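You operate a simulated robot arm through the tools that you are given. There is no shell and no other tool. Be economical: measure what you need, move in short steps, check, and stop when the job is done.

The job below is to be done with a simulated two-armed robot. You get a single attempt, and the scene is never put back.

JOB
Hold the hand ram on the crate top steady with one hand and flip the ram rod the other way with the other.

It is judged by the outcome, as a careful person would: the job done as asked, and still so three seconds after it is handed in. It fails if anything else is knocked over, pushed out of place, dropped, spilled or broken.

ROBOT AND FRAMES
Two 7-joint arms with two-finger parallel grippers on one trunk, on a base that drives. Base frame: it is fixed to the floor where the robot stands at the start and does not move with it; the origin is under the middle of the robot, x ahead of it, y to its left, z up; the surface under the hand at the start is at about z = 0.712. Readings come in m, rad, newtons and seconds.
The left shoulder is at the start at [0.05, 0.187, 1.058], the right one opposite. With the tool pointing down near the work surface each hand reaches from about 0.1 to 0.66 m from the robot's upright axis, wherever it stands, measured 20 degrees to its own side. Places, roughly: ram rod [0.7, 0.2, 0.9]. Payload 3.43 kg a hand.
Tool frame (each hand has its own): the origin (TCP) lies between the finger pads and is the grasp point; the fingertips stand 0.03 m ahead of it; z points along the fingers, y is the line along which they close. The gripper opens to 0.094 m. The fingers are 0.028 m wide and 0.01 m thick; the gripper's body (0.05 by 0.096 m) begins 0.055 m behind the TCP.
Orientation is that of the tool frame in the base frame, as a unit quaternion [x, y, z, w]. With the fingers straight down and closing along the base's y, the tool's x points along the base's -x, its y along +y and its z along -z.

CONTROLS
- The arms move only by the tool play_rows. It takes "left_motion", "right_motion" or both (then of equal length, played together; a hand with none holds still); each is a list that holds one entry, the list of rows, each a list of 6 numbers: the shift along the base's x, y, z in m, then the turn, a rotation vector about the base's x, y, z in rad. In form: [[[x, y, z, ax, ay, az], ...]]. A call has 1 to 8 rows; each row shifts and turns the commanded pose from where the row before left it. "left_grip" and "right_grip" are, for a hand that has rows, the gripper command, from -1 (shut) to 1 (fully open), values between in proportion, set as the call begins (left out, the last holds). A row lasts 0.2 s, in which the tool goes at most 0.05 m and 0.15 rad; a call with a longer step from one row to the next is refused whole, and so is a gripper value outside its range. A pose out of reach is approached as far as the arm can. The call stops where the force on the tool passes 40 N (or 10 N more than at its start, if that is more) or the arm is blocked; 0.2 s more then pass. Each finger travels about 0.153 m/s and halts on what it meets, pressing with about 37 N; the grip force reading is that of the motor and also rises with nothing between the fingers. The clock runs only during rows and for 0.2 s after the last one: add rows that do not move to give the fingers time. The reply holds the time, the measured pose of the TCP, the force on the tool along the base axes, the opening and the grip force, in the units named above and with some noise, with the torque about the TCP (base axes, N m) and any sound that the robot's microphone picked up.
- Cameras (640 x 400 px; columns grow to the right, rows downward): "scene" is now at [0.1487, 0.0235, 1.2589]; the picture's right is [0.24, -0.97, 0.00], its down [-0.17, -0.04, -0.98] and it looks along [0.96, 0.23, -0.17] (base axes); focal length 216 px, centre (320, 200). "left" rides on the left gripper at [0.076, -0.014, -0.103] in its tool frame; the picture's right is [0.18, 0.98, 0.00], its down [-0.75, 0.14, -0.64] and it looks along [-0.63, 0.12, 0.77] (tool axes); focal length 243 px, centre (320, 200). "right" rides on the right gripper at [0.076, 0.014, -0.103] in its tool frame; the picture's right is [-0.18, 0.98, 0.00], its down [-0.75, -0.14, -0.64] and it looks along [-0.63, -0.12, 0.77] (tool axes); focal length 243 px, centre (320, 200). There is no depth. A picture from a camera that has moved, and an enlarged one, comes with that camera's place and axes in the base frame and with its lens.
- camera(camera): a new picture of that camera. No time passes.
- move_column(by): slides the trunk up (or, below 0, down) by that many m; the arms and the scene camera ride with it, the base frame stays. It gives what a move gives, with no picture.
- drive_base(legs): drives the robot by 1 to 6 legs, each [ahead, left, turn to the left] in m, m and rad, along the robot's own axes; the way and the turn of a leg run together, so that a leg with both is an arc; at most 1.5 m and 3.142 rad a leg. The arms and the cameras ride along, it lands a little off, and it stops where it bumps. It gives what a move gives.
- pan_tilt(pan, tilt): turns the head with the scene camera to pan (to the left, within 1.396 rad either way) and tilt (down, from -0.506 to 1.204), counted from straight ahead of the robot. It gives what a move gives.
- enlarge(camera, box): a new picture of the part [left, top, right, bottom] of that camera's present view, enlarged. No time passes.
- hand_in(): hands the job in; it is judged then, once.

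Go step by step. Nothing tells you exact positions but the pictures and the camera data: compare them with the known pose of the tool, close in by small moves and look again before you grip or let go. The budget is 120 turns and 100 pictures, counting those below and the enlarged ones. Unless the task says otherwise, let go and move clear before handing in, and close with one line.

The tools are called after ">>>" by a JSON object that holds its "method" and its "body". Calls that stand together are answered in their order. play_rows: Moves the arms, as the interface text tells. Its arguments: {"type":"object","properties":{"left_motion":{"type":"array"},"left_grip":{"type":"number"},"right_motion":{"type":"array"},"right_grip":{"type":"number"}},"required":[]} The other tools are called the same way: move_column (by) slides the trunk up or down; drive_base (legs) drives the base; pan_tilt (pan, tilt) turns the head that bears the scene camera; camera (camera) takes a picture; enlarge (camera, box) takes an enlarged picture of a part of a camera's view; hand_in () hands the job in.

At the start:

```text
time_s: 0.0
left_position: [0.4029, 0.2855, 1.2087]
left_tcp_rot: [0.0, 1.0, 0.0, 0.001]
left_contact_force: [0.3, -1.0, 0.1]
left_moment: [-0.01, 0.0, 0.0]
left_width: 0.0942
left_finger_force: 0.1
right_position: [0.3972, -0.0697, 1.2576]
right_tcp_rot: [-0.001, 1.0, 0.0, 0.001]
right_contact_force: [-0.3, 0.1, 0.3]
right_moment: [0.04, 0.02, 0.01]
right_width: 0.0938
right_finger_force: 0.0
trunk travel left (down, up): [-0.274, 0.158]
robot x, y, heading: [-0.0016, -0.0002, 0.001]
head pan, tilt: [0.237, 0.175]
```

scene: 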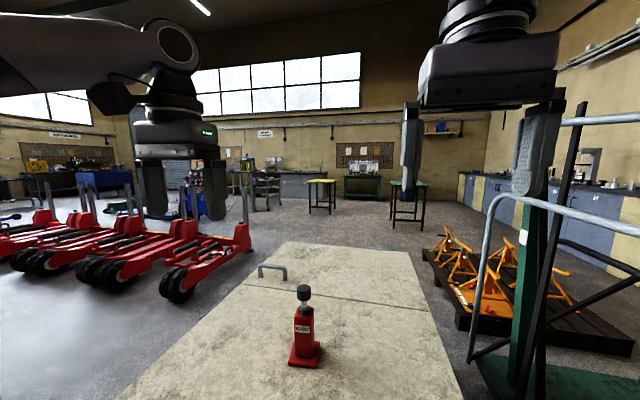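
right: 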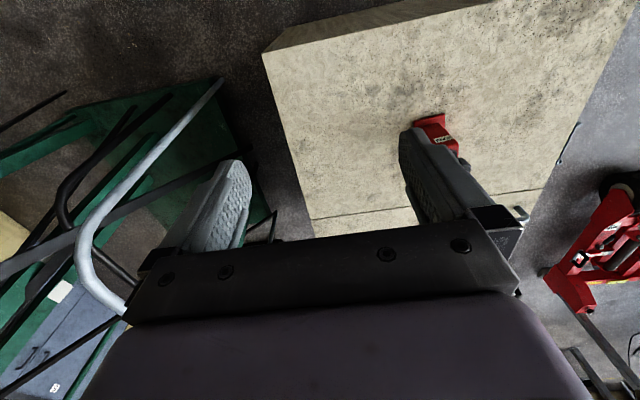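
left: 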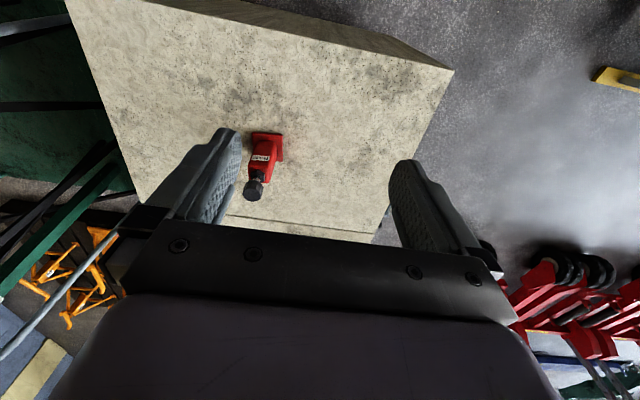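

The red hand ram stands on the crate top with a black-headed rod sticking up. I'll look closer first.

>>> {"method": "enlarge", "body": {"camera": "scene", "box": [255, 270, 355, 380]}}

>>> {"method": "enlarge", "body": {"camera": "left", "box": [210, 110, 320, 220]}}

>>> {"method": "enlarge", "body": {"camera": "right", "box": [390, 100, 550, 200]}}

```text
3.64 times, centred on (305, 325) of scene
camera zoom: at [0.1487, 0.0235, 1.2589], right [0.24, -0.97, 0.0], down [-0.17, -0.04, -0.98], along [0.96, 0.23, -0.17], focal length 785 px, centre (374, -254)
```

zoom: 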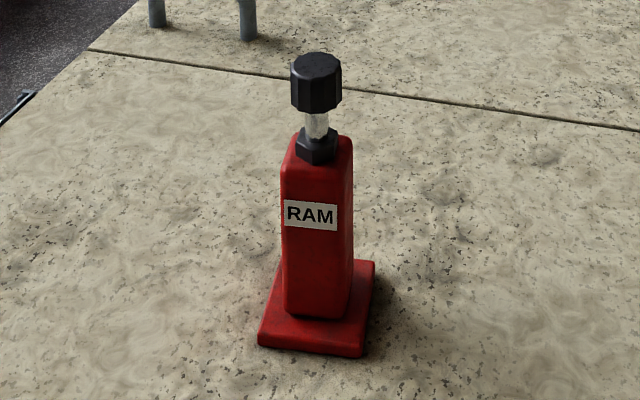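

```text
3.64 times, centred on (265, 165) of left
camera zoom: at [0.3267, 0.2712, 1.3109], right [-0.18, 0.98, 0.0], down [0.75, 0.14, 0.64], along [0.63, 0.12, -0.77], focal length 882 px, centre (520, 327)
```

zoom: 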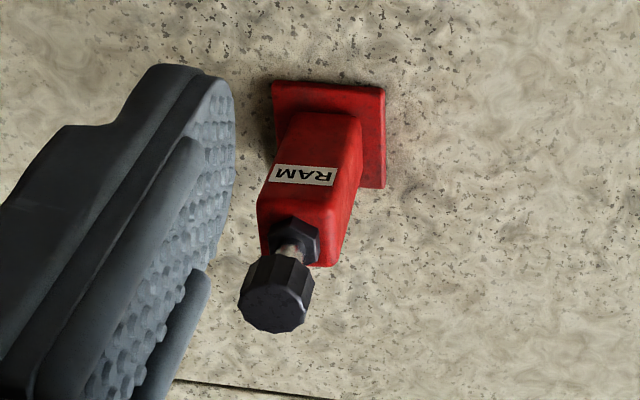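

```text
4.00 times, centred on (470, 150) of right
camera zoom: at [0.3198, -0.0548, 1.3583], right [0.18, 0.98, 0.0], down [0.75, -0.14, 0.64], along [0.63, -0.12, -0.77], focal length 970 px, centre (-280, 400)
```

zoom: 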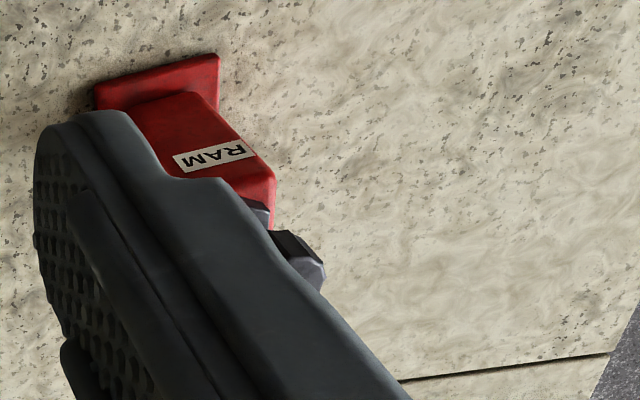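

>>> {"method": "pan_tilt", "body": {"pan": 0.25, "tilt": 0.9}}

>>> {"method": "camera", "body": {"camera": "scene"}}

```text
time_s: 1.1
left_position: [0.4034, 0.2862, 1.209]
left_tcp_rot: [0.0, 1.0, 0.001, 0.001]
left_contact_force: [-0.2, 0.6, 0.2]
left_moment: [0.01, 0.0, -0.02]
left_width: 0.094
left_finger_force: 0.2
right_position: [0.3975, -0.0696, 1.258]
right_tcp_rot: [0.0, 1.0, 0.001, 0.0]
right_contact_force: [0.5, 0.5, 0.4]
right_moment: [0.01, -0.03, 0.01]
right_width: 0.094
right_finger_force: 0.1
trunk travel left (down, up): [-0.274, 0.158]
robot x, y, heading: [0.0015, 0.0029, 0.002]
head pan, tilt: [0.25, 0.901]
```

```text
93 pictures are left
camera scene: at [0.1316, 0.0203, 1.195], right [0.25, -0.97, 0.0], down [-0.76, -0.19, -0.62], along [0.6, 0.15, -0.78], focal length 216 px, centre (320, 200)
```

scene: 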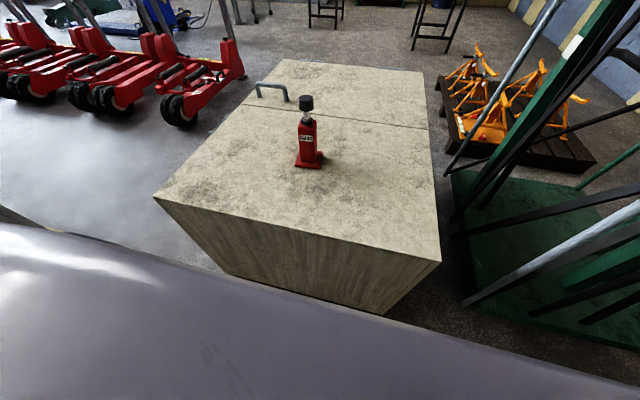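

>>> {"method": "enlarge", "body": {"camera": "scene", "box": [276, 85, 340, 175]}}

>>> {"method": "drive_base", "body": {"legs": [[0.07, 0, 0]]}}

```text
4.44 times, centred on (308, 130) of scene
camera zoom: at [0.1316, 0.0203, 1.195], right [0.25, -0.97, 0.0], down [-0.76, -0.19, -0.62], along [0.6, 0.15, -0.78], focal length 959 px, centre (373, 511)
```

zoom: 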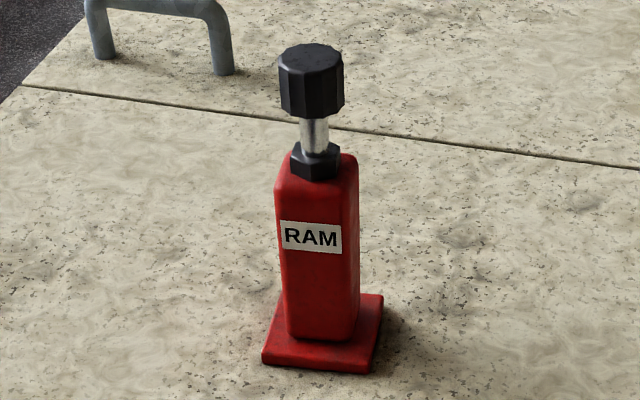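

```text
time_s: 2.3
left_position: [0.4748, 0.2856, 1.2086]
left_tcp_rot: [0.001, 1.0, 0.0, 0.001]
left_contact_force: [1.0, -0.4, 0.2]
left_moment: [0.0, -0.02, 0.02]
left_width: 0.0943
left_finger_force: 0.0
right_position: [0.4687, -0.0712, 1.2566]
right_tcp_rot: [0.001, 1.0, 0.0, 0.001]
right_contact_force: [-0.6, 0.1, -0.2]
right_moment: [-0.01, 0.0, 0.02]
right_width: 0.0942
right_finger_force: 0.1
trunk travel left (down, up): [-0.274, 0.158]
robot x, y, heading: [0.0723, -0.0011, -0.005]
head pan, tilt: [0.25, 0.901]
stopped in leg 1: the robot was blocked; the commanded pose is now the measured one
```

The ram axis is about (0.655, 0.19), knob top about z 0.927, body top about 0.857, yawed about +0.1. I'll hold the body from the right with the right hand horizontal, and work the knob from above with the left.

>>> {"method": "play_rows", "body": {"right_motion": [[[0.008, -0.003, -0.0125, 0.07557, 0.07557, -0.07557], [0.008, -0.003, -0.0125, 0.07557, 0.07557, -0.07557], [0.008, -0.003, -0.0125, 0.07557, 0.07557, -0.07557], [0.008, -0.003, -0.0125, 0.07557, 0.07557, -0.07557], [0.008, -0.003, -0.0125, 0.07557, 0.07557, -0.07557], [0.008, -0.003, -0.0125, 0.07557, 0.07557, -0.07557], [0.008, -0.003, -0.0125, 0.07557, 0.07557, -0.07557], [0.008, -0.003, -0.0125, 0.07557, 0.07557, -0.07557]]], "right_grip": 1}}

>>> {"method": "play_rows", "body": {"right_motion": [[[0.008, -0.003, -0.0125, 0.07557, 0.07557, -0.07557], [0.008, -0.003, -0.0125, 0.07557, 0.07557, -0.07557], [0.008, -0.003, -0.0125, 0.07557, 0.07557, -0.07557], [0.008, -0.003, -0.0125, 0.07557, 0.07557, -0.07557], [0.008, -0.003, -0.0125, 0.07557, 0.07557, -0.07557], [0.008, -0.003, -0.0125, 0.07557, 0.07557, -0.07557], [0.008, -0.003, -0.0125, 0.07557, 0.07557, -0.07557], [0.008, -0.003, -0.0125, 0.07557, 0.07557, -0.07557]]]}}

>>> {"method": "camera", "body": {"camera": "scene"}}

>>> {"method": "camera", "body": {"camera": "right"}}

```text
time_s: 4.1
left_position: [0.4747, 0.2848, 1.2073]
left_tcp_rot: [0.0, 1.0, 0.0, -0.001]
left_contact_force: [0.7, -0.3, 0.5]
left_moment: [-0.02, -0.01, 0.02]
left_width: 0.094
left_finger_force: 0.1
right_position: [0.5343, -0.0943, 1.1572]
right_tcp_rot: [0.292, 0.864, 0.29, -0.289]
right_contact_force: [0.2, 0.2, 1.2]
right_moment: [-0.02, 0.01, 0.02]
right_width: 0.0938
right_finger_force: 0.1
trunk travel left (down, up): [-0.274, 0.158]
robot x, y, heading: [0.0716, 0.0032, -0.002]
head pan, tilt: [0.25, 0.901]
```

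```text
time_s: 5.9
left_position: [0.4752, 0.2844, 1.2086]
left_tcp_rot: [0.0, 1.0, 0.0, 0.0]
left_contact_force: [-0.6, 0.5, -0.5]
left_moment: [-0.01, 0.03, 0.03]
left_width: 0.094
left_finger_force: 0.1
right_position: [0.5977, -0.1186, 1.0556]
right_tcp_rot: [-0.501, -0.499, -0.499, 0.501]
right_contact_force: [0.1, 0.5, -0.1]
right_moment: [0.01, 0.01, 0.02]
right_width: 0.0938
right_finger_force: 0.1
trunk travel left (down, up): [-0.274, 0.158]
robot x, y, heading: [0.0686, 0.0007, -0.003]
head pan, tilt: [0.25, 0.901]
```

```text
91 pictures are left
camera scene: at [0.2027, 0.0199, 1.1949], right [0.25, -0.97, 0.0], down [-0.76, -0.19, -0.62], along [0.6, 0.15, -0.78], focal length 216 px, centre (320, 200)
```

scene: 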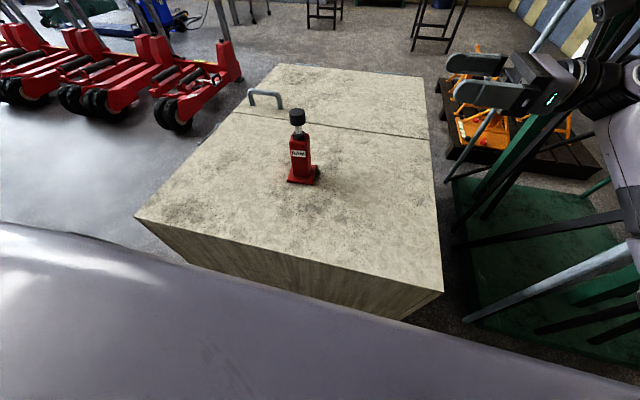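

```text
90 pictures are left
camera right: at [0.611, -0.2207, 1.1307], right [0.98, 0.0, -0.19], down [-0.15, -0.64, -0.75], along [-0.12, 0.77, -0.63], focal length 243 px, centre (320, 200)
```

right: 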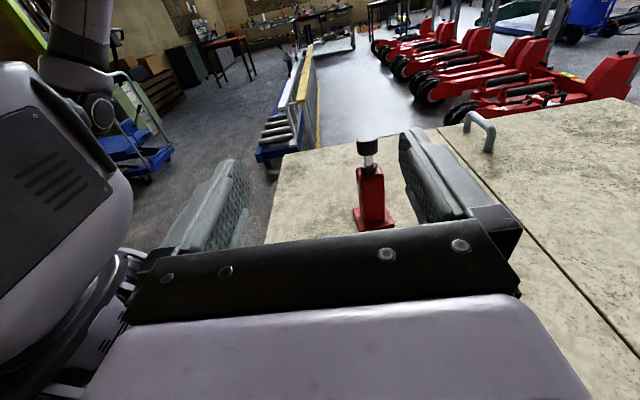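

>>> {"method": "enlarge", "body": {"camera": "right", "box": [330, 125, 430, 240]}}

>>> {"method": "enlarge", "body": {"camera": "scene", "box": [270, 100, 340, 190]}}

```text
3.48 times, centred on (380, 182) of right
camera zoom: at [0.611, -0.2207, 1.1307], right [0.98, 0.0, -0.19], down [-0.15, -0.64, -0.75], along [-0.12, 0.77, -0.63], focal length 844 px, centre (111, 261)
```

zoom: 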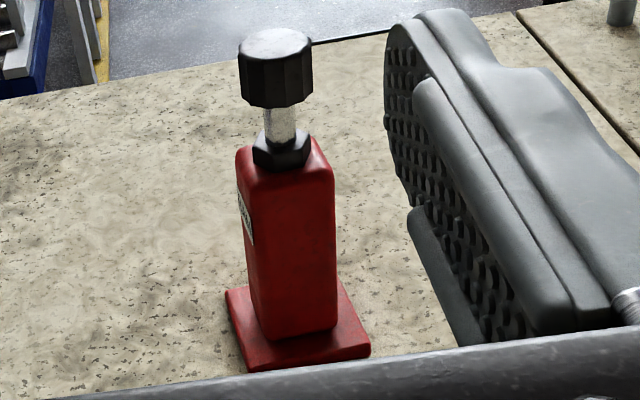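

```text
4.44 times, centred on (305, 145) of scene
camera zoom: at [0.2027, 0.0199, 1.1949], right [0.25, -0.97, 0.0], down [-0.76, -0.19, -0.62], along [0.6, 0.15, -0.78], focal length 959 px, centre (387, 444)
```

zoom: 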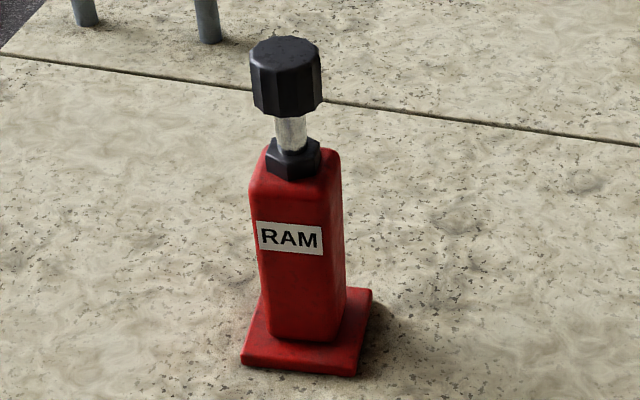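

>>> {"method": "play_rows", "body": {"right_motion": [[[0.01, 0.015, -0.02, 0, 0, 0.0275], [0.01, 0.015, -0.03, 0, 0, 0.0275], [0.01, 0.015, -0.03, 0, 0, 0.0275], [0.01, 0.015, -0.03, 0, 0, 0.0275], [0.01, 0.01, -0.03, 0, 0, 0], [0.01, 0.01, -0.03, 0, 0, 0], [0.01, 0.01, -0.03, 0, 0, 0]]]}}

>>> {"method": "camera", "body": {"camera": "scene"}}

>>> {"method": "camera", "body": {"camera": "right"}}

```text
time_s: 7.5
left_position: [0.4759, 0.2859, 1.2073]
left_tcp_rot: [0.0, 1.0, 0.0, 0.0]
left_contact_force: [1.8, 0.7, 0.6]
left_moment: [-0.01, 0.0, 0.0]
left_width: 0.0942
left_finger_force: 0.0
right_position: [0.6527, -0.0306, 0.8716]
right_tcp_rot: [-0.472, -0.526, -0.472, 0.527]
right_contact_force: [0.1, -0.1, 0.5]
right_moment: [-0.02, -0.02, 0.02]
right_width: 0.0939
right_finger_force: 0.1
right hand out of reach, approached as far as the arm can: row 7
trunk travel left (down, up): [-0.274, 0.158]
robot x, y, heading: [0.0718, 0.0006, -0.004]
head pan, tilt: [0.25, 0.901]
```

```text
87 pictures are left
camera scene: at [0.2026, 0.0198, 1.1949], right [0.25, -0.97, 0.0], down [-0.76, -0.19, -0.62], along [0.6, 0.15, -0.78], focal length 216 px, centre (320, 200)
```

scene: 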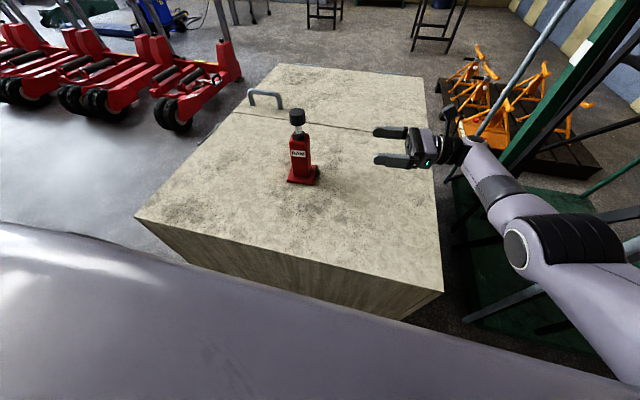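

```text
86 pictures are left
camera right: at [0.6775, -0.1302, 0.9467], right [0.98, 0.11, -0.18], down [-0.07, -0.65, -0.75], along [-0.2, 0.75, -0.63], focal length 243 px, centre (320, 200)
```

right: 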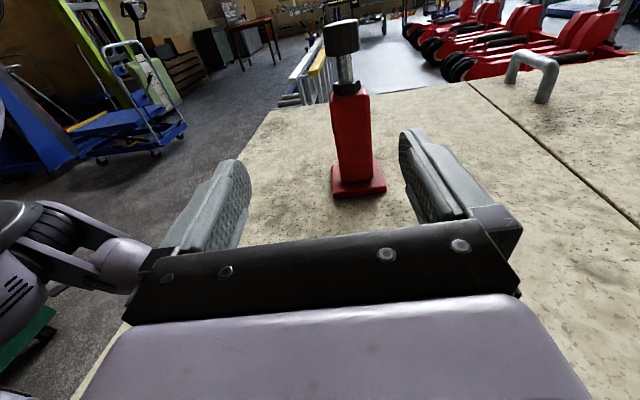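

The right arm is near its reach limit, so I'll lower the trunk a little.

>>> {"method": "move_column", "body": {"by": -0.07}}

>>> {"method": "play_rows", "body": {"right_motion": [[[0.005, 0.01, 0, 0, 0, 0], [0.005, 0.01, 0, 0, 0, 0]]]}}

>>> {"method": "camera", "body": {"camera": "right"}}

```text
time_s: 8.6
left_position: [0.4746, 0.2852, 1.1377]
left_tcp_rot: [0.001, 1.0, 0.001, 0.001]
left_contact_force: [-0.1, -0.3, 0.6]
left_moment: [0.02, 0.02, -0.02]
left_width: 0.0938
left_finger_force: 0.1
right_position: [0.6536, -0.031, 0.8014]
right_tcp_rot: [-0.472, -0.526, -0.472, 0.527]
right_contact_force: [0.0, 0.9, 0.2]
right_moment: [0.0, -0.04, 0.03]
right_width: 0.0938
right_finger_force: 0.1
trunk travel left (down, up): [-0.204, 0.228]
robot x, y, heading: [0.0718, -0.004, -0.001]
head pan, tilt: [0.25, 0.901]
```

```text
time_s: 9.2
left_position: [0.4756, 0.2857, 1.1376]
left_tcp_rot: [0.0, 1.0, 0.0, 0.0]
left_contact_force: [-0.5, -0.3, -0.2]
left_moment: [-0.04, -0.02, -0.01]
left_width: 0.0939
left_finger_force: 0.1
right_position: [0.6536, -0.0111, 0.8064]
right_tcp_rot: [-0.472, -0.527, -0.471, 0.527]
right_contact_force: [0.4, 0.2, 0.0]
right_moment: [0.0, -0.03, 0.0]
right_width: 0.0937
right_finger_force: 0.1
right hand out of reach, approached as far as the arm can: row 1, 2
trunk travel left (down, up): [-0.204, 0.228]
robot x, y, heading: [0.0699, 0.002, -0.002]
head pan, tilt: [0.25, 0.901]
```

```text
85 pictures are left
camera right: at [0.6776, -0.1114, 0.881], right [0.98, 0.11, -0.19], down [-0.07, -0.65, -0.75], along [-0.2, 0.75, -0.63], focal length 243 px, centre (320, 200)
```

right: 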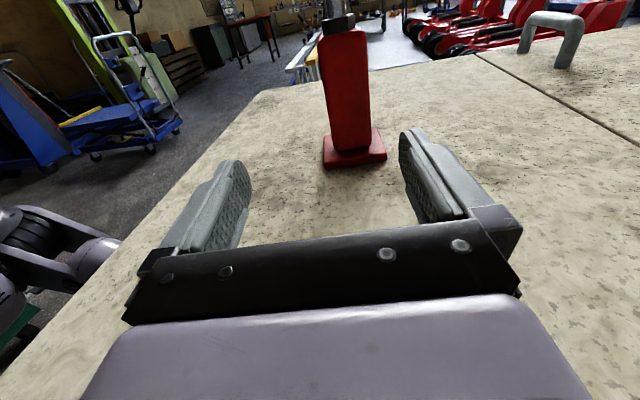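

The right arm can't reach quite far enough in that pose; I'll instead bring it in from the robot's side, pointing +x, closing across the ram.

>>> {"method": "play_rows", "body": {"right_motion": [[[-0.025, -0.005, 0.01, 0, 0, -0.1428], [-0.025, -0.005, 0.01, 0, 0, -0.1428], [-0.025, -0.005, 0.01, 0, 0, -0.1428], [-0.025, 0, 0.01, 0, 0, -0.1428], [-0.025, 0, 0, 0, 0, -0.1428]]]}}

>>> {"method": "camera", "body": {"camera": "scene"}}

```text
time_s: 10.4
left_position: [0.4759, 0.2846, 1.1373]
left_tcp_rot: [0.0, 1.0, 0.0, 0.0]
left_contact_force: [0.7, -0.4, 0.8]
left_moment: [-0.02, -0.03, -0.03]
left_width: 0.0939
left_finger_force: 0.0
right_position: [0.526, -0.0271, 0.8434]
right_tcp_rot: [0.627, 0.326, 0.627, -0.329]
right_contact_force: [-0.6, -0.4, -0.3]
right_moment: [0.0, 0.0, 0.01]
right_width: 0.0943
right_finger_force: 0.1
trunk travel left (down, up): [-0.204, 0.228]
robot x, y, heading: [0.0744, -0.001, -0.001]
head pan, tilt: [0.25, 0.901]
```

```text
84 pictures are left
camera scene: at [0.2025, 0.0201, 1.125], right [0.25, -0.97, 0.0], down [-0.76, -0.19, -0.62], along [0.6, 0.15, -0.78], focal length 216 px, centre (320, 200)
```

scene: 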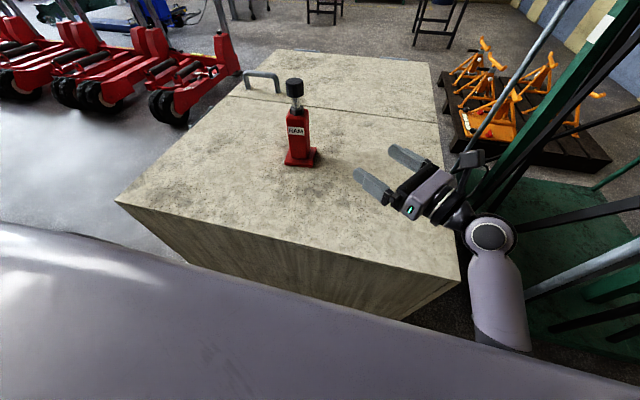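

>>> {"method": "play_rows", "body": {"right_motion": [[[-0.01, 0.025, 0, 0, 0, -0.1428], [-0.01, 0.03, 0, 0, 0, -0.1428], [0, 0.035, -0.01, 0, 0, -0.1428], [0, 0.035, -0.01, 0, 0, -0.1428], [0, 0.035, -0.01, 0, 0, -0.1428], [0, 0.035, -0.01, 0, 0, -0.1428]]]}}

>>> {"method": "camera", "body": {"camera": "scene"}}

>>> {"method": "camera", "body": {"camera": "right"}}

```text
time_s: 11.0
left_position: [0.4754, 0.2855, 1.1382]
left_tcp_rot: [0.001, 1.0, -0.001, 0.001]
left_contact_force: [0.6, -0.4, 0.0]
left_moment: [0.02, -0.02, 0.03]
left_width: 0.0944
left_finger_force: 0.1
right_position: [0.5363, -0.0204, 0.8426]
right_tcp_rot: [0.631, 0.348, 0.683, -0.117]
right_contact_force: [0.3, -0.1, -0.1]
right_moment: [0.0, 0.03, 0.01]
right_width: 0.0941
right_finger_force: 0.1
trunk travel left (down, up): [-0.204, 0.228]
robot x, y, heading: [0.0695, 0.0035, -0.002]
head pan, tilt: [0.25, 0.901]
stopped in row 3 (right hand): the arm was blocked; the commanded pose is now the measured one
```

```text
83 pictures are left
camera scene: at [0.2025, 0.0201, 1.125], right [0.25, -0.97, 0.0], down [-0.76, -0.19, -0.62], along [0.6, 0.15, -0.78], focal length 216 px, centre (320, 200)
```

scene: 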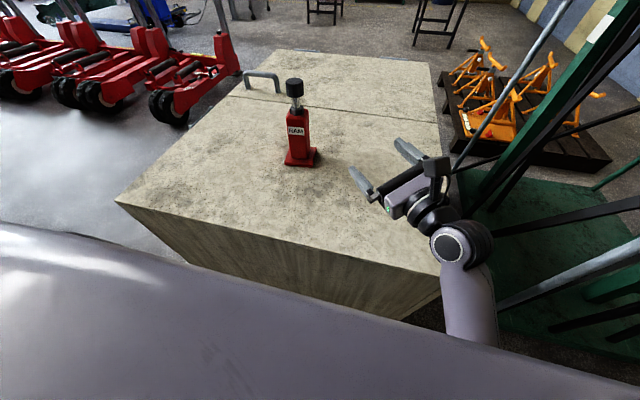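

```text
82 pictures are left
camera right: at [0.45, -0.0725, 0.9221], right [0.62, -0.77, 0.15], down [-0.45, -0.51, -0.73], along [0.64, 0.39, -0.66], focal length 243 px, centre (320, 200)
```

right: 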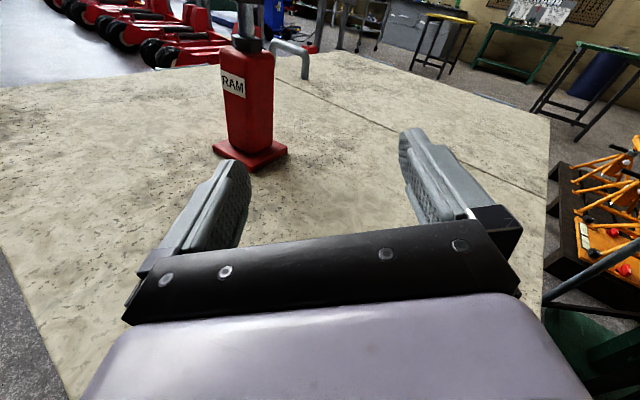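

>>> {"method": "pan_tilt", "body": {"pan": -0.6, "tilt": 0.9}}

>>> {"method": "camera", "body": {"camera": "scene"}}

```text
time_s: 12.2
left_position: [0.4745, 0.2861, 1.1371]
left_tcp_rot: [0.0, 1.0, 0.0, 0.001]
left_contact_force: [-0.7, 0.5, -0.4]
left_moment: [0.0, -0.01, 0.0]
left_width: 0.0942
left_finger_force: 0.1
right_position: [0.5367, -0.0192, 0.8428]
right_tcp_rot: [0.631, 0.347, 0.684, -0.116]
right_contact_force: [-0.1, -0.1, 0.3]
right_moment: [-0.01, -0.01, 0.01]
right_width: 0.0941
right_finger_force: 0.0
trunk travel left (down, up): [-0.204, 0.228]
robot x, y, heading: [0.0737, 0.0, -0.005]
head pan, tilt: [-0.6, 0.901]
```

```text
81 pictures are left
camera scene: at [0.1917, -0.0412, 1.1249], right [-0.57, -0.82, 0.0], down [-0.65, 0.44, -0.62], along [0.51, -0.35, -0.78], focal length 216 px, centre (320, 200)
```

scene: 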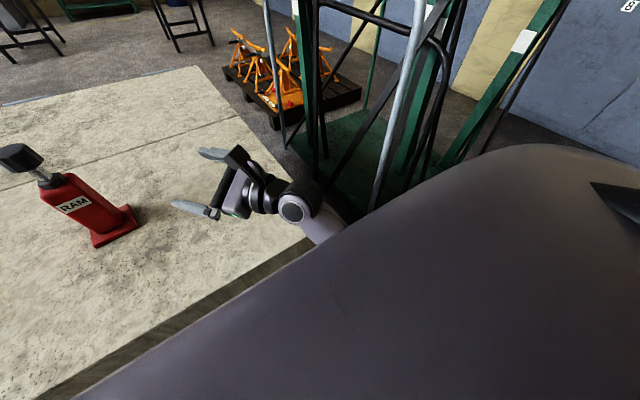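

The forearm is awkwardly low and wound up; I'll lift back out, unwind to tool-down, then pitch the fingers forward from there.

>>> {"method": "play_rows", "body": {"right_motion": [[[-0.01, -0.015, 0.03, -0.1042, -0.0177, 0.0963], [-0.01, -0.015, 0.03, -0.1042, -0.0177, 0.0963], [-0.01, -0.015, 0.03, -0.1042, -0.0177, 0.0963], [-0.01, -0.015, 0.03, -0.1042, -0.0177, 0.0963], [-0.01, -0.01, 0.03, -0.1042, -0.0177, 0.0963], [-0.01, -0.01, 0.03, -0.1042, -0.0177, 0.0963], [-0.01, -0.01, 0.03, -0.1042, -0.0177, 0.0963], [-0.01, 0, 0.03, -0.1042, -0.0177, 0.0963]]]}}

>>> {"method": "play_rows", "body": {"right_motion": [[[-0.01, 0, 0.01, -0.1042, -0.0177, 0.0963], [0, 0, 0.01, -0.1042, -0.0177, 0.0963], [0, 0, 0, -0.1042, -0.0177, 0.0963], [0, 0, 0, -0.1042, -0.0177, 0.0963], [0, 0, 0, -0.1042, -0.0177, 0.0963], [0, 0, 0, -0.1042, -0.0177, 0.0963], [0, 0, 0, -0.1042, -0.0177, 0.0963], [0, 0, 0, -0.1042, -0.0177, 0.0963]]]}}

>>> {"method": "camera", "body": {"camera": "scene"}}

```text
time_s: 14.0
left_position: [0.4737, 0.2854, 1.1387]
left_tcp_rot: [0.0, 1.0, 0.0, 0.002]
left_contact_force: [-0.5, 0.0, -0.4]
left_moment: [-0.03, -0.04, 0.02]
left_width: 0.0944
left_finger_force: 0.1
right_position: [0.454, -0.1085, 1.084]
right_tcp_rot: [0.405, 0.8, 0.437, -0.076]
right_contact_force: [-0.3, 0.3, 0.7]
right_moment: [-0.04, 0.01, 0.0]
right_width: 0.0938
right_finger_force: 0.0
trunk travel left (down, up): [-0.204, 0.228]
robot x, y, heading: [0.0726, -0.0021, -0.004]
head pan, tilt: [-0.6, 0.901]
```

```text
time_s: 15.8
left_position: [0.4751, 0.2856, 1.1388]
left_tcp_rot: [0.0, 1.0, -0.001, 0.0]
left_contact_force: [0.2, -0.2, 1.2]
left_moment: [-0.01, 0.02, 0.01]
left_width: 0.0942
left_finger_force: 0.0
right_position: [0.4462, -0.1095, 1.1045]
right_tcp_rot: [0.047, 0.998, 0.051, -0.01]
right_contact_force: [-0.2, -0.5, -1.2]
right_moment: [-0.02, -0.03, -0.02]
right_width: 0.094
right_finger_force: 0.0
trunk travel left (down, up): [-0.204, 0.228]
robot x, y, heading: [0.0721, -0.0027, 0.002]
head pan, tilt: [-0.6, 0.901]
```

```text
80 pictures are left
camera scene: at [0.1915, -0.0411, 1.1249], right [-0.57, -0.82, 0.0], down [-0.65, 0.44, -0.62], along [0.51, -0.35, -0.78], focal length 216 px, centre (320, 200)
```

scene: 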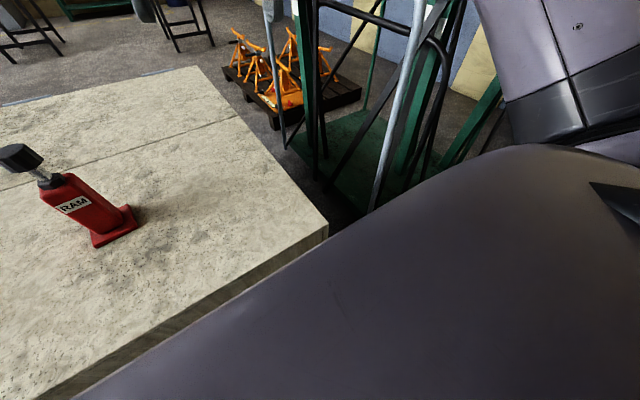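

>>> {"method": "play_rows", "body": {"right_motion": [[[0, 0, 0, -0.1042, -0.0177, 0.0963], [0, 0.02, -0.01, 0, -0.1418, 0], [0, 0.02, -0.01, 0, -0.1418, 0], [0, 0.02, -0.01, 0, -0.1418, 0], [0.01, 0.02, -0.01, 0, -0.1418, 0], [0.01, 0.02, -0.02, 0, -0.1418, 0], [0.01, 0.02, -0.02, 0, -0.1418, 0], [0.01, 0.02, -0.02, 0, -0.1418, 0]]], "left_motion": [[[0, 0.02, 0.01, 0, 0, 0], [0, 0.02, 0.01, 0, 0, 0], [0, 0.02, 0.01, 0, 0, 0], [0, 0.02, 0.01, 0, 0, 0], [0, 0.01, 0.01, 0, 0, 0], [0, 0, 0.0, 0, 0, 0], [0, 0, 0.0, 0, 0, 0], [0, 0, 0.0, 0, 0, 0]]], "left_grip": 1}}

>>> {"method": "pan_tilt", "body": {"pan": 0.1, "tilt": 0.8}}

>>> {"method": "camera", "body": {"camera": "scene"}}

>>> {"method": "camera", "body": {"camera": "right"}}

```text
time_s: 17.6
left_position: [0.4705, 0.377, 1.1731]
left_tcp_rot: [0.0, 1.0, -0.001, 0.002]
left_contact_force: [-0.9, 0.2, 0.3]
left_moment: [0.03, -0.02, 0.01]
left_width: 0.0941
left_finger_force: 0.0
left hand out of reach, approached as far as the arm can: row 4, 5
right_position: [0.4843, 0.0315, 1.0017]
right_tcp_rot: [0.0, 0.88, 0.001, 0.475]
right_contact_force: [-0.5, 0.3, -0.8]
right_moment: [0.0, 0.0, -0.01]
right_width: 0.0941
right_finger_force: 0.0
trunk travel left (down, up): [-0.204, 0.228]
robot x, y, heading: [0.0755, 0.0008, -0.006]
head pan, tilt: [-0.6, 0.901]
```

```text
time_s: 18.6
left_position: [0.4691, 0.3765, 1.1723]
left_tcp_rot: [0.0, 1.0, 0.0, 0.002]
left_contact_force: [0.2, 0.1, 1.1]
left_moment: [0.0, 0.0, 0.0]
left_width: 0.0941
left_finger_force: 0.0
right_position: [0.4845, 0.0301, 1.0029]
right_tcp_rot: [0.001, 0.88, 0.0, 0.475]
right_contact_force: [0.1, -0.7, 0.1]
right_moment: [0.01, -0.03, -0.03]
right_width: 0.0941
right_finger_force: 0.0
trunk travel left (down, up): [-0.204, 0.228]
robot x, y, heading: [0.0708, -0.0005, -0.0]
head pan, tilt: [0.099, 0.799]
```

```text
79 pictures are left
camera scene: at [0.2097, 0.0093, 1.1328], right [0.1, -1.0, 0.0], down [-0.71, -0.07, -0.7], along [0.69, 0.07, -0.72], focal length 216 px, centre (320, 200)
```

scene: 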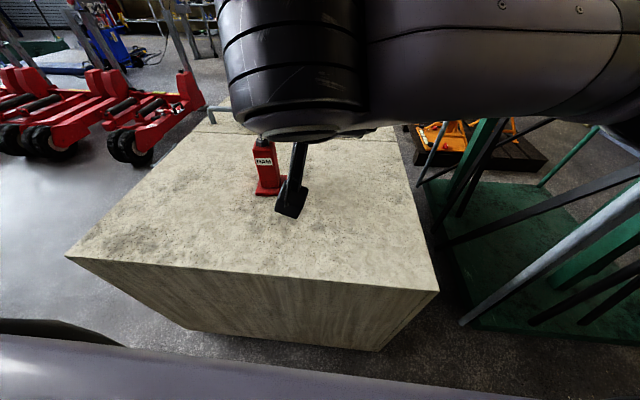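

```text
78 pictures are left
camera right: at [0.3552, 0.046, 0.9936], right [0.1, 0.98, 0.16], down [-0.12, -0.14, 0.98], along [0.99, -0.12, 0.11], focal length 243 px, centre (320, 200)
```

right: 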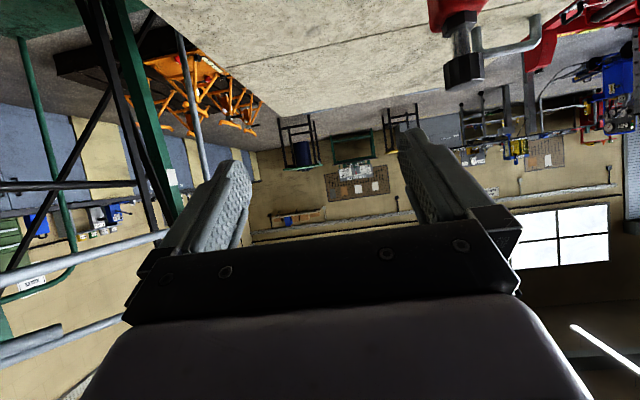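

Both arms are over the robot's right half; shifting the base left about 0.17 m puts the ram between the two arms.

>>> {"method": "drive_base", "body": {"legs": [[-0.01, 0, 0], [0, 0.17, 0]]}}

>>> {"method": "camera", "body": {"camera": "scene"}}

>>> {"method": "camera", "body": {"camera": "left"}}

```text
time_s: 21.1
left_position: [0.4594, 0.5466, 1.1724]
left_tcp_rot: [0.0, 1.0, -0.001, 0.001]
left_contact_force: [0.8, -0.2, -0.1]
left_moment: [0.02, -0.02, -0.01]
left_width: 0.094
left_finger_force: 0.1
right_position: [0.4739, 0.2008, 1.0011]
right_tcp_rot: [0.001, 0.88, 0.001, 0.475]
right_contact_force: [-0.3, -0.3, -0.4]
right_moment: [0.01, 0.0, 0.0]
right_width: 0.0938
right_finger_force: 0.1
trunk travel left (down, up): [-0.204, 0.228]
robot x, y, heading: [0.062, 0.1652, 0.001]
head pan, tilt: [0.099, 0.799]
```

```text
77 pictures are left
camera scene: at [0.2001, 0.1791, 1.1328], right [0.1, -1.0, 0.0], down [-0.71, -0.07, -0.7], along [0.69, 0.07, -0.72], focal length 216 px, centre (320, 200)
```

scene: 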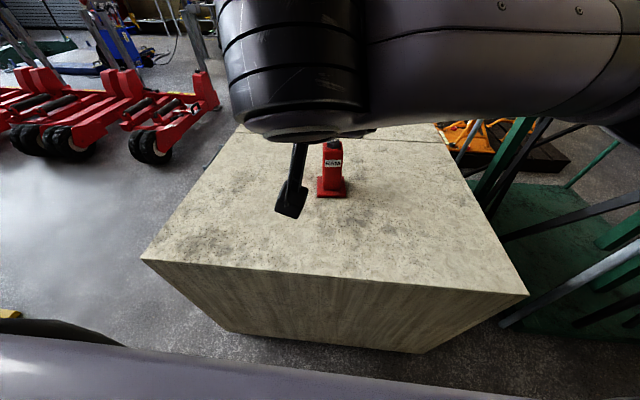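

```text
76 pictures are left
camera left: at [0.3824, 0.5321, 1.2751], right [-0.18, 0.98, 0.0], down [0.75, 0.14, 0.64], along [0.63, 0.12, -0.76], focal length 243 px, centre (320, 200)
```

left: 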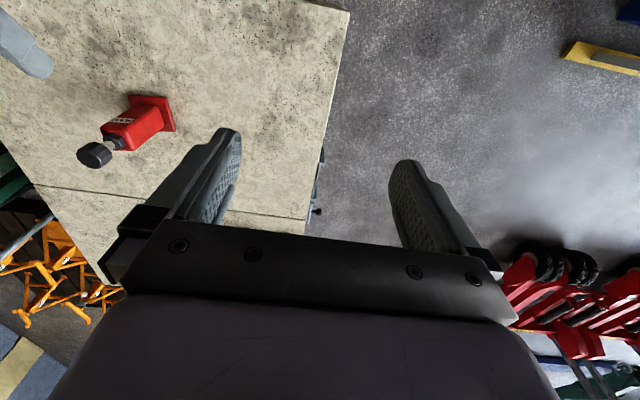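

>>> {"method": "play_rows", "body": {"right_motion": [[[0.007, -0.005, -0.02, 0, -0.1418, 0], [0.01, -0.005, -0.02, 0, 0, 0.055], [0.01, -0.005, -0.02, 0, 0, 0.055], [0.01, -0.005, -0.02, 0, 0, 0], [0.01, -0.005, -0.02, 0, 0, 0], [0.01, 0, -0.02, 0, 0, 0], [0, 0, -0.017, 0, 0, 0]]]}}

>>> {"method": "camera", "body": {"camera": "scene"}}

>>> {"method": "camera", "body": {"camera": "right"}}

>>> {"method": "camera", "body": {"camera": "left"}}

```text
time_s: 22.7
left_position: [0.4595, 0.5451, 1.1728]
left_tcp_rot: [0.001, 1.0, 0.001, 0.002]
left_contact_force: [-0.8, -0.4, -0.2]
left_moment: [0.02, -0.02, 0.0]
left_width: 0.0941
left_finger_force: 0.0
right_position: [0.531, 0.176, 0.8657]
right_tcp_rot: [-0.045, 0.843, 0.03, 0.535]
right_contact_force: [0.8, -0.3, 0.0]
right_moment: [0.0, 0.0, -0.01]
right_width: 0.0939
right_finger_force: 0.0
trunk travel left (down, up): [-0.204, 0.228]
robot x, y, heading: [0.0623, 0.1686, 0.003]
head pan, tilt: [0.099, 0.799]
```

```text
75 pictures are left
camera scene: at [0.2001, 0.1789, 1.1329], right [0.1, -1.0, 0.0], down [-0.71, -0.07, -0.7], along [0.69, 0.07, -0.72], focal length 216 px, centre (320, 200)
```

scene: 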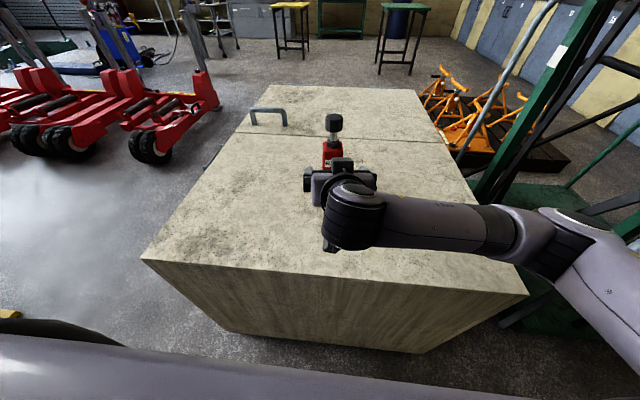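

```text
74 pictures are left
camera right: at [0.4037, 0.1775, 0.8378], right [-0.03, 0.99, 0.17], down [-0.24, -0.17, 0.95], along [0.97, -0.01, 0.25], focal length 243 px, centre (320, 200)
```

right: 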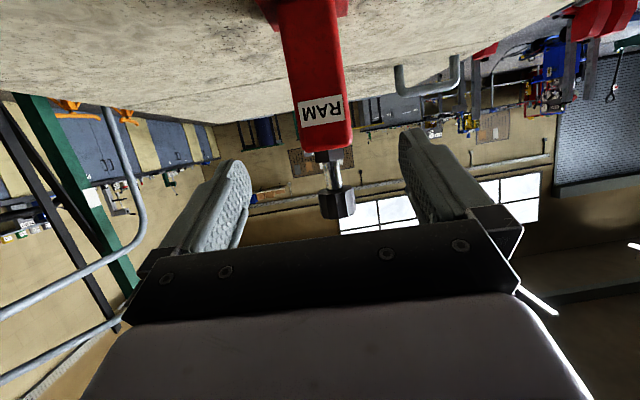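

```text
73 pictures are left
camera left: at [0.3824, 0.532, 1.2752], right [-0.18, 0.98, 0.0], down [0.75, 0.14, 0.64], along [0.63, 0.12, -0.76], focal length 243 px, centre (320, 200)
```

left: 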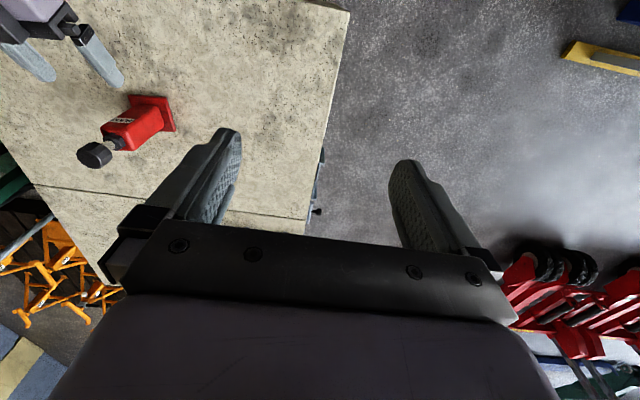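

>>> {"method": "play_rows", "body": {"right_motion": [[[0.017, 0.0019, -0.008, 0, 0, 0], [0.017, 0.0019, -0.008, 0, 0, 0], [0.017, 0.0019, -0.008, 0, 0, 0], [0.017, 0.0019, -0.008, 0, 0, 0], [0.017, 0.0019, -0.008, 0, 0, 0]]]}}

>>> {"method": "camera", "body": {"camera": "right"}}

>>> {"method": "enlarge", "body": {"camera": "left", "box": [0, 0, 200, 180]}}

>>> {"method": "enlarge", "body": {"camera": "scene", "box": [280, 100, 400, 220]}}

```text
time_s: 23.9
left_position: [0.4595, 0.5467, 1.1737]
left_tcp_rot: [0.0, 1.0, -0.001, 0.002]
left_contact_force: [-0.4, -0.4, -0.6]
left_moment: [-0.02, -0.03, -0.04]
left_width: 0.0938
left_finger_force: 0.1
right_position: [0.6175, 0.185, 0.8262]
right_tcp_rot: [-0.046, 0.843, 0.03, 0.535]
right_contact_force: [0.0, 0.1, -0.2]
right_moment: [0.0, 0.0, 0.03]
right_width: 0.094
right_finger_force: 0.1
trunk travel left (down, up): [-0.204, 0.228]
robot x, y, heading: [0.0627, 0.1718, -0.001]
head pan, tilt: [0.099, 0.799]
```

```text
72 pictures are left
camera right: at [0.4889, 0.1858, 0.799], right [-0.03, 0.99, 0.17], down [-0.24, -0.17, 0.95], along [0.97, -0.01, 0.25], focal length 243 px, centre (320, 200)
```

right: 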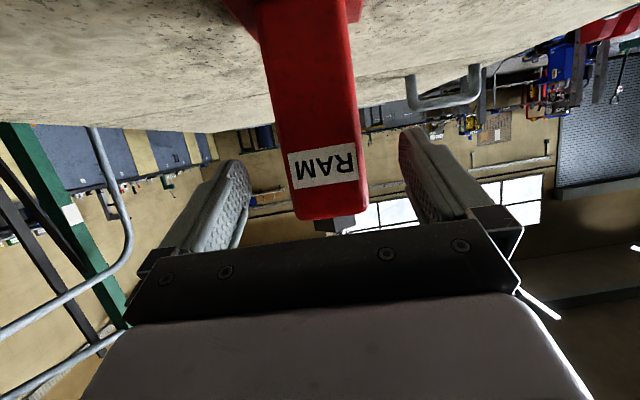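

```text
2.22 times, centred on (100, 90) of left
camera zoom: at [0.3824, 0.532, 1.2751], right [-0.18, 0.98, 0.0], down [0.75, 0.14, 0.64], along [0.63, 0.12, -0.76], focal length 539 px, centre (809, 444)
```

zoom: 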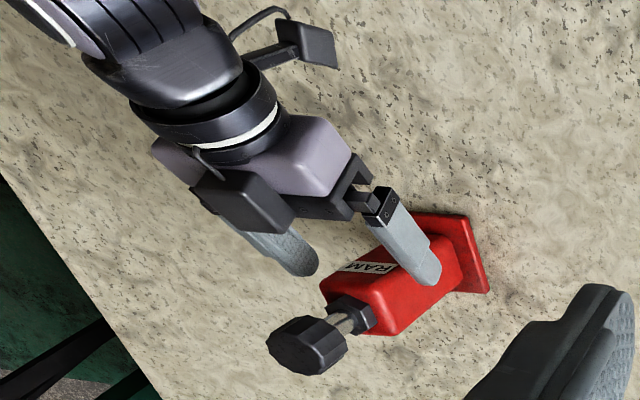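

```text
3.33 times, centred on (340, 160) of scene
camera zoom: at [0.2001, 0.179, 1.1328], right [0.1, -1.0, 0.0], down [-0.71, -0.07, -0.7], along [0.69, 0.07, -0.72], focal length 719 px, centre (253, 333)
```

zoom: 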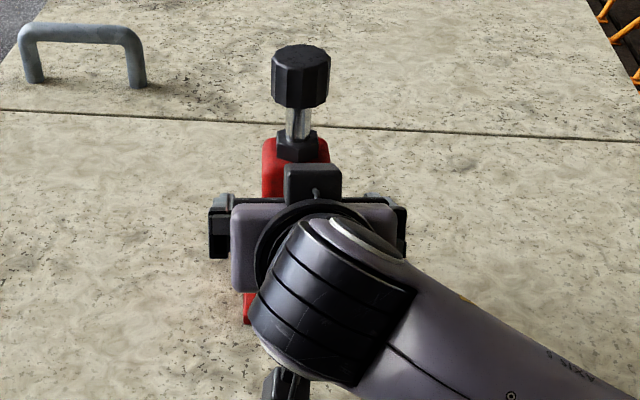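

>>> {"method": "play_rows", "body": {"right_motion": [[[0.016, 0.0019, -0.009, 0, 0, 0], [0.016, 0.0019, -0.009, 0, 0, 0]]]}}

>>> {"method": "camera", "body": {"camera": "right"}}

>>> {"method": "enlarge", "body": {"camera": "left", "box": [0, 0, 200, 180]}}

```text
time_s: 24.5
left_position: [0.4598, 0.547, 1.1734]
left_tcp_rot: [0.0, 1.0, -0.001, 0.001]
left_contact_force: [0.6, -0.2, -0.1]
left_moment: [0.0, 0.0, 0.03]
left_width: 0.0941
left_finger_force: 0.1
right_position: [0.65, 0.1883, 0.8069]
right_tcp_rot: [-0.046, 0.842, 0.03, 0.536]
right_contact_force: [-0.7, 0.2, -0.3]
right_moment: [-0.04, -0.01, 0.02]
right_width: 0.094
right_finger_force: 0.0
trunk travel left (down, up): [-0.204, 0.228]
robot x, y, heading: [0.0608, 0.1713, 0.002]
head pan, tilt: [0.099, 0.799]
```

```text
69 pictures are left
camera right: at [0.5207, 0.1903, 0.7809], right [-0.03, 0.99, 0.17], down [-0.24, -0.17, 0.95], along [0.97, -0.01, 0.25], focal length 243 px, centre (320, 200)
```

right: 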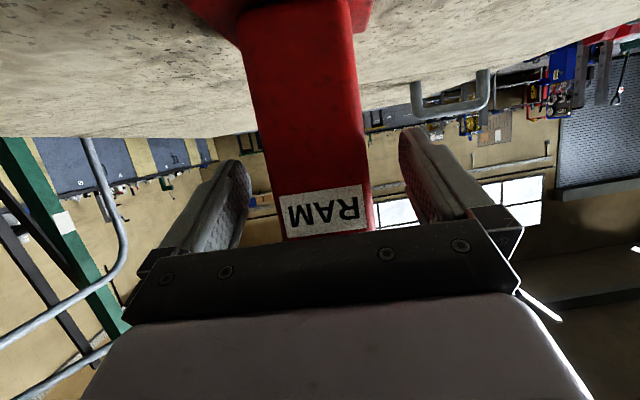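

```text
2.22 times, centred on (100, 90) of left
camera zoom: at [0.3824, 0.5321, 1.2751], right [-0.18, 0.98, 0.0], down [0.75, 0.14, 0.64], along [0.63, 0.12, -0.76], focal length 539 px, centre (809, 444)
```

zoom: 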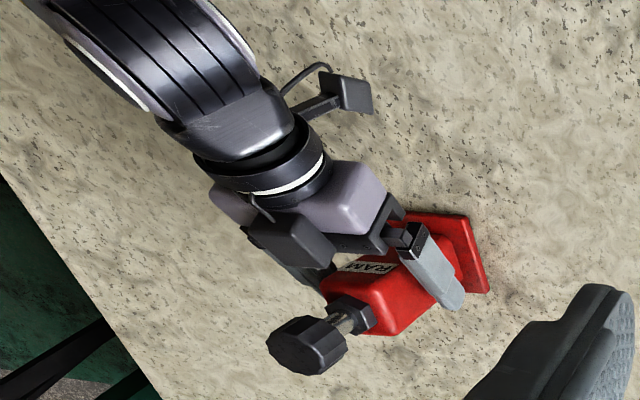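

>>> {"method": "play_rows", "body": {"right_motion": [[[0, 0, 0, 0, 0, 0], [0, 0, 0, 0, 0, 0]]], "right_grip": 0.3}}

>>> {"method": "camera", "body": {"camera": "right"}}

```text
time_s: 25.1
left_position: [0.4593, 0.5464, 1.1721]
left_tcp_rot: [0.0, 1.0, 0.0, 0.002]
left_contact_force: [0.5, -0.1, -0.5]
left_moment: [0.02, -0.01, -0.01]
left_width: 0.0941
left_finger_force: 0.0
right_position: [0.6483, 0.1905, 0.8078]
right_tcp_rot: [-0.046, 0.843, 0.031, 0.535]
right_contact_force: [0.2, 0.9, -0.8]
right_moment: [-0.01, 0.01, 0.03]
right_width: 0.0611
right_finger_force: 0.1
trunk travel left (down, up): [-0.204, 0.228]
robot x, y, heading: [0.0598, 0.1668, -0.005]
head pan, tilt: [0.099, 0.799]
```

```text
67 pictures are left
camera right: at [0.5206, 0.1901, 0.7808], right [-0.03, 0.99, 0.17], down [-0.24, -0.17, 0.95], along [0.97, -0.01, 0.24], focal length 243 px, centre (320, 200)
```

right: 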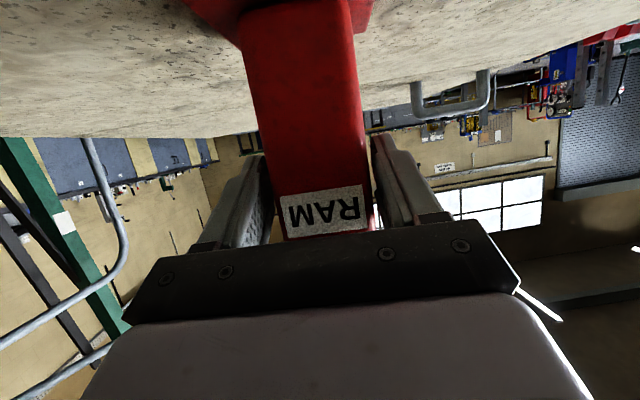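

>>> {"method": "play_rows", "body": {"right_motion": [[[0, 0.002, 0, 0, 0, 0]]], "right_grip": 0.15}}

>>> {"method": "camera", "body": {"camera": "right"}}

```text
time_s: 25.5
left_position: [0.4595, 0.5465, 1.1722]
left_tcp_rot: [0.0, 1.0, 0.0, 0.002]
left_contact_force: [-0.6, 0.3, -0.2]
left_moment: [-0.01, 0.02, 0.02]
left_width: 0.094
left_finger_force: 0.0
right_position: [0.6491, 0.1911, 0.8073]
right_tcp_rot: [-0.045, 0.843, 0.03, 0.535]
right_contact_force: [0.1, -2.5, 0.0]
right_moment: [-0.05, 0.0, 0.0]
right_width: 0.0555
right_finger_force: 1.3
trunk travel left (down, up): [-0.204, 0.228]
robot x, y, heading: [0.0631, 0.1701, 0.001]
head pan, tilt: [0.099, 0.799]
```

```text
66 pictures are left
camera right: at [0.5214, 0.1915, 0.7805], right [-0.03, 0.99, 0.17], down [-0.24, -0.17, 0.95], along [0.97, -0.01, 0.25], focal length 243 px, centre (320, 200)
```

right: 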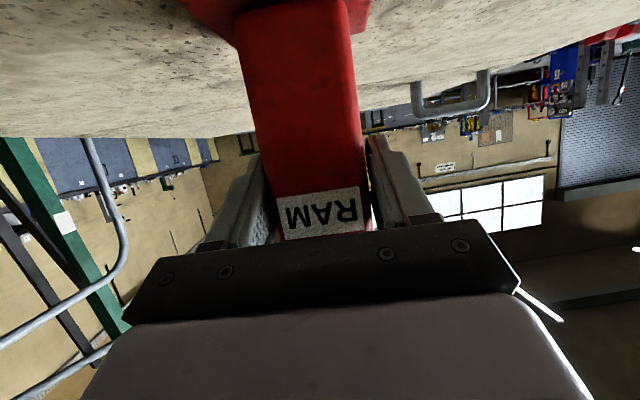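

>>> {"method": "play_rows", "body": {"right_motion": [[[0, 0.002, 0, 0, 0, 0], [0, 0, 0, 0, 0, 0]]], "right_grip": 0.1}}

>>> {"method": "play_rows", "body": {"right_motion": [[[0, 0, 0, 0, 0, 0], [0, 0, 0, 0, 0, 0]]], "right_grip": -1}}

>>> {"method": "camera", "body": {"camera": "right"}}

```text
time_s: 26.1
left_position: [0.4587, 0.5451, 1.1736]
left_tcp_rot: [0.0, 1.0, 0.0, 0.001]
left_contact_force: [-0.3, -0.4, 0.0]
left_moment: [-0.01, 0.0, -0.01]
left_width: 0.0938
left_finger_force: 0.1
right_position: [0.6493, 0.1933, 0.8064]
right_tcp_rot: [-0.045, 0.843, 0.029, 0.535]
right_contact_force: [-1.0, -4.0, 0.9]
right_moment: [-0.35, 0.1, -0.12]
right_width: 0.0544
right_finger_force: 36.6
trunk travel left (down, up): [-0.204, 0.228]
robot x, y, heading: [0.0637, 0.1691, 0.003]
head pan, tilt: [0.099, 0.799]
```

```text
time_s: 26.7
left_position: [0.4601, 0.5463, 1.1726]
left_tcp_rot: [0.0, 1.0, 0.0, 0.002]
left_contact_force: [0.0, -0.6, 0.0]
left_moment: [-0.02, -0.03, 0.0]
left_width: 0.0941
left_finger_force: 0.1
right_position: [0.6493, 0.1933, 0.8075]
right_tcp_rot: [-0.046, 0.843, 0.029, 0.535]
right_contact_force: [-0.5, -5.0, -0.6]
right_moment: [-0.58, 0.02, -0.03]
right_width: 0.0546
right_finger_force: 36.7
trunk travel left (down, up): [-0.204, 0.228]
robot x, y, heading: [0.0613, 0.1697, 0.002]
head pan, tilt: [0.099, 0.799]
```

```text
65 pictures are left
camera right: at [0.5218, 0.1942, 0.7804], right [-0.03, 0.99, 0.17], down [-0.24, -0.17, 0.95], along [0.97, -0.01, 0.24], focal length 243 px, centre (320, 200)
```

right: 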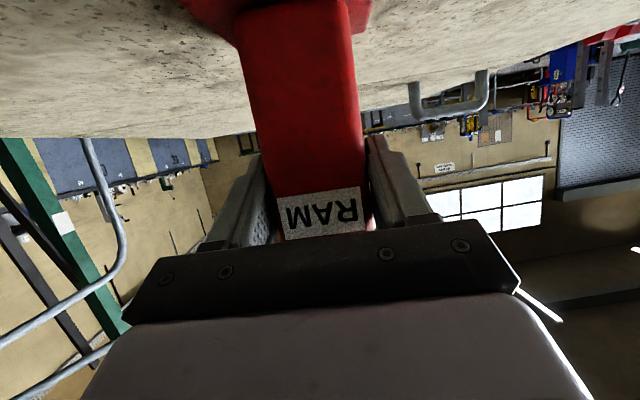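

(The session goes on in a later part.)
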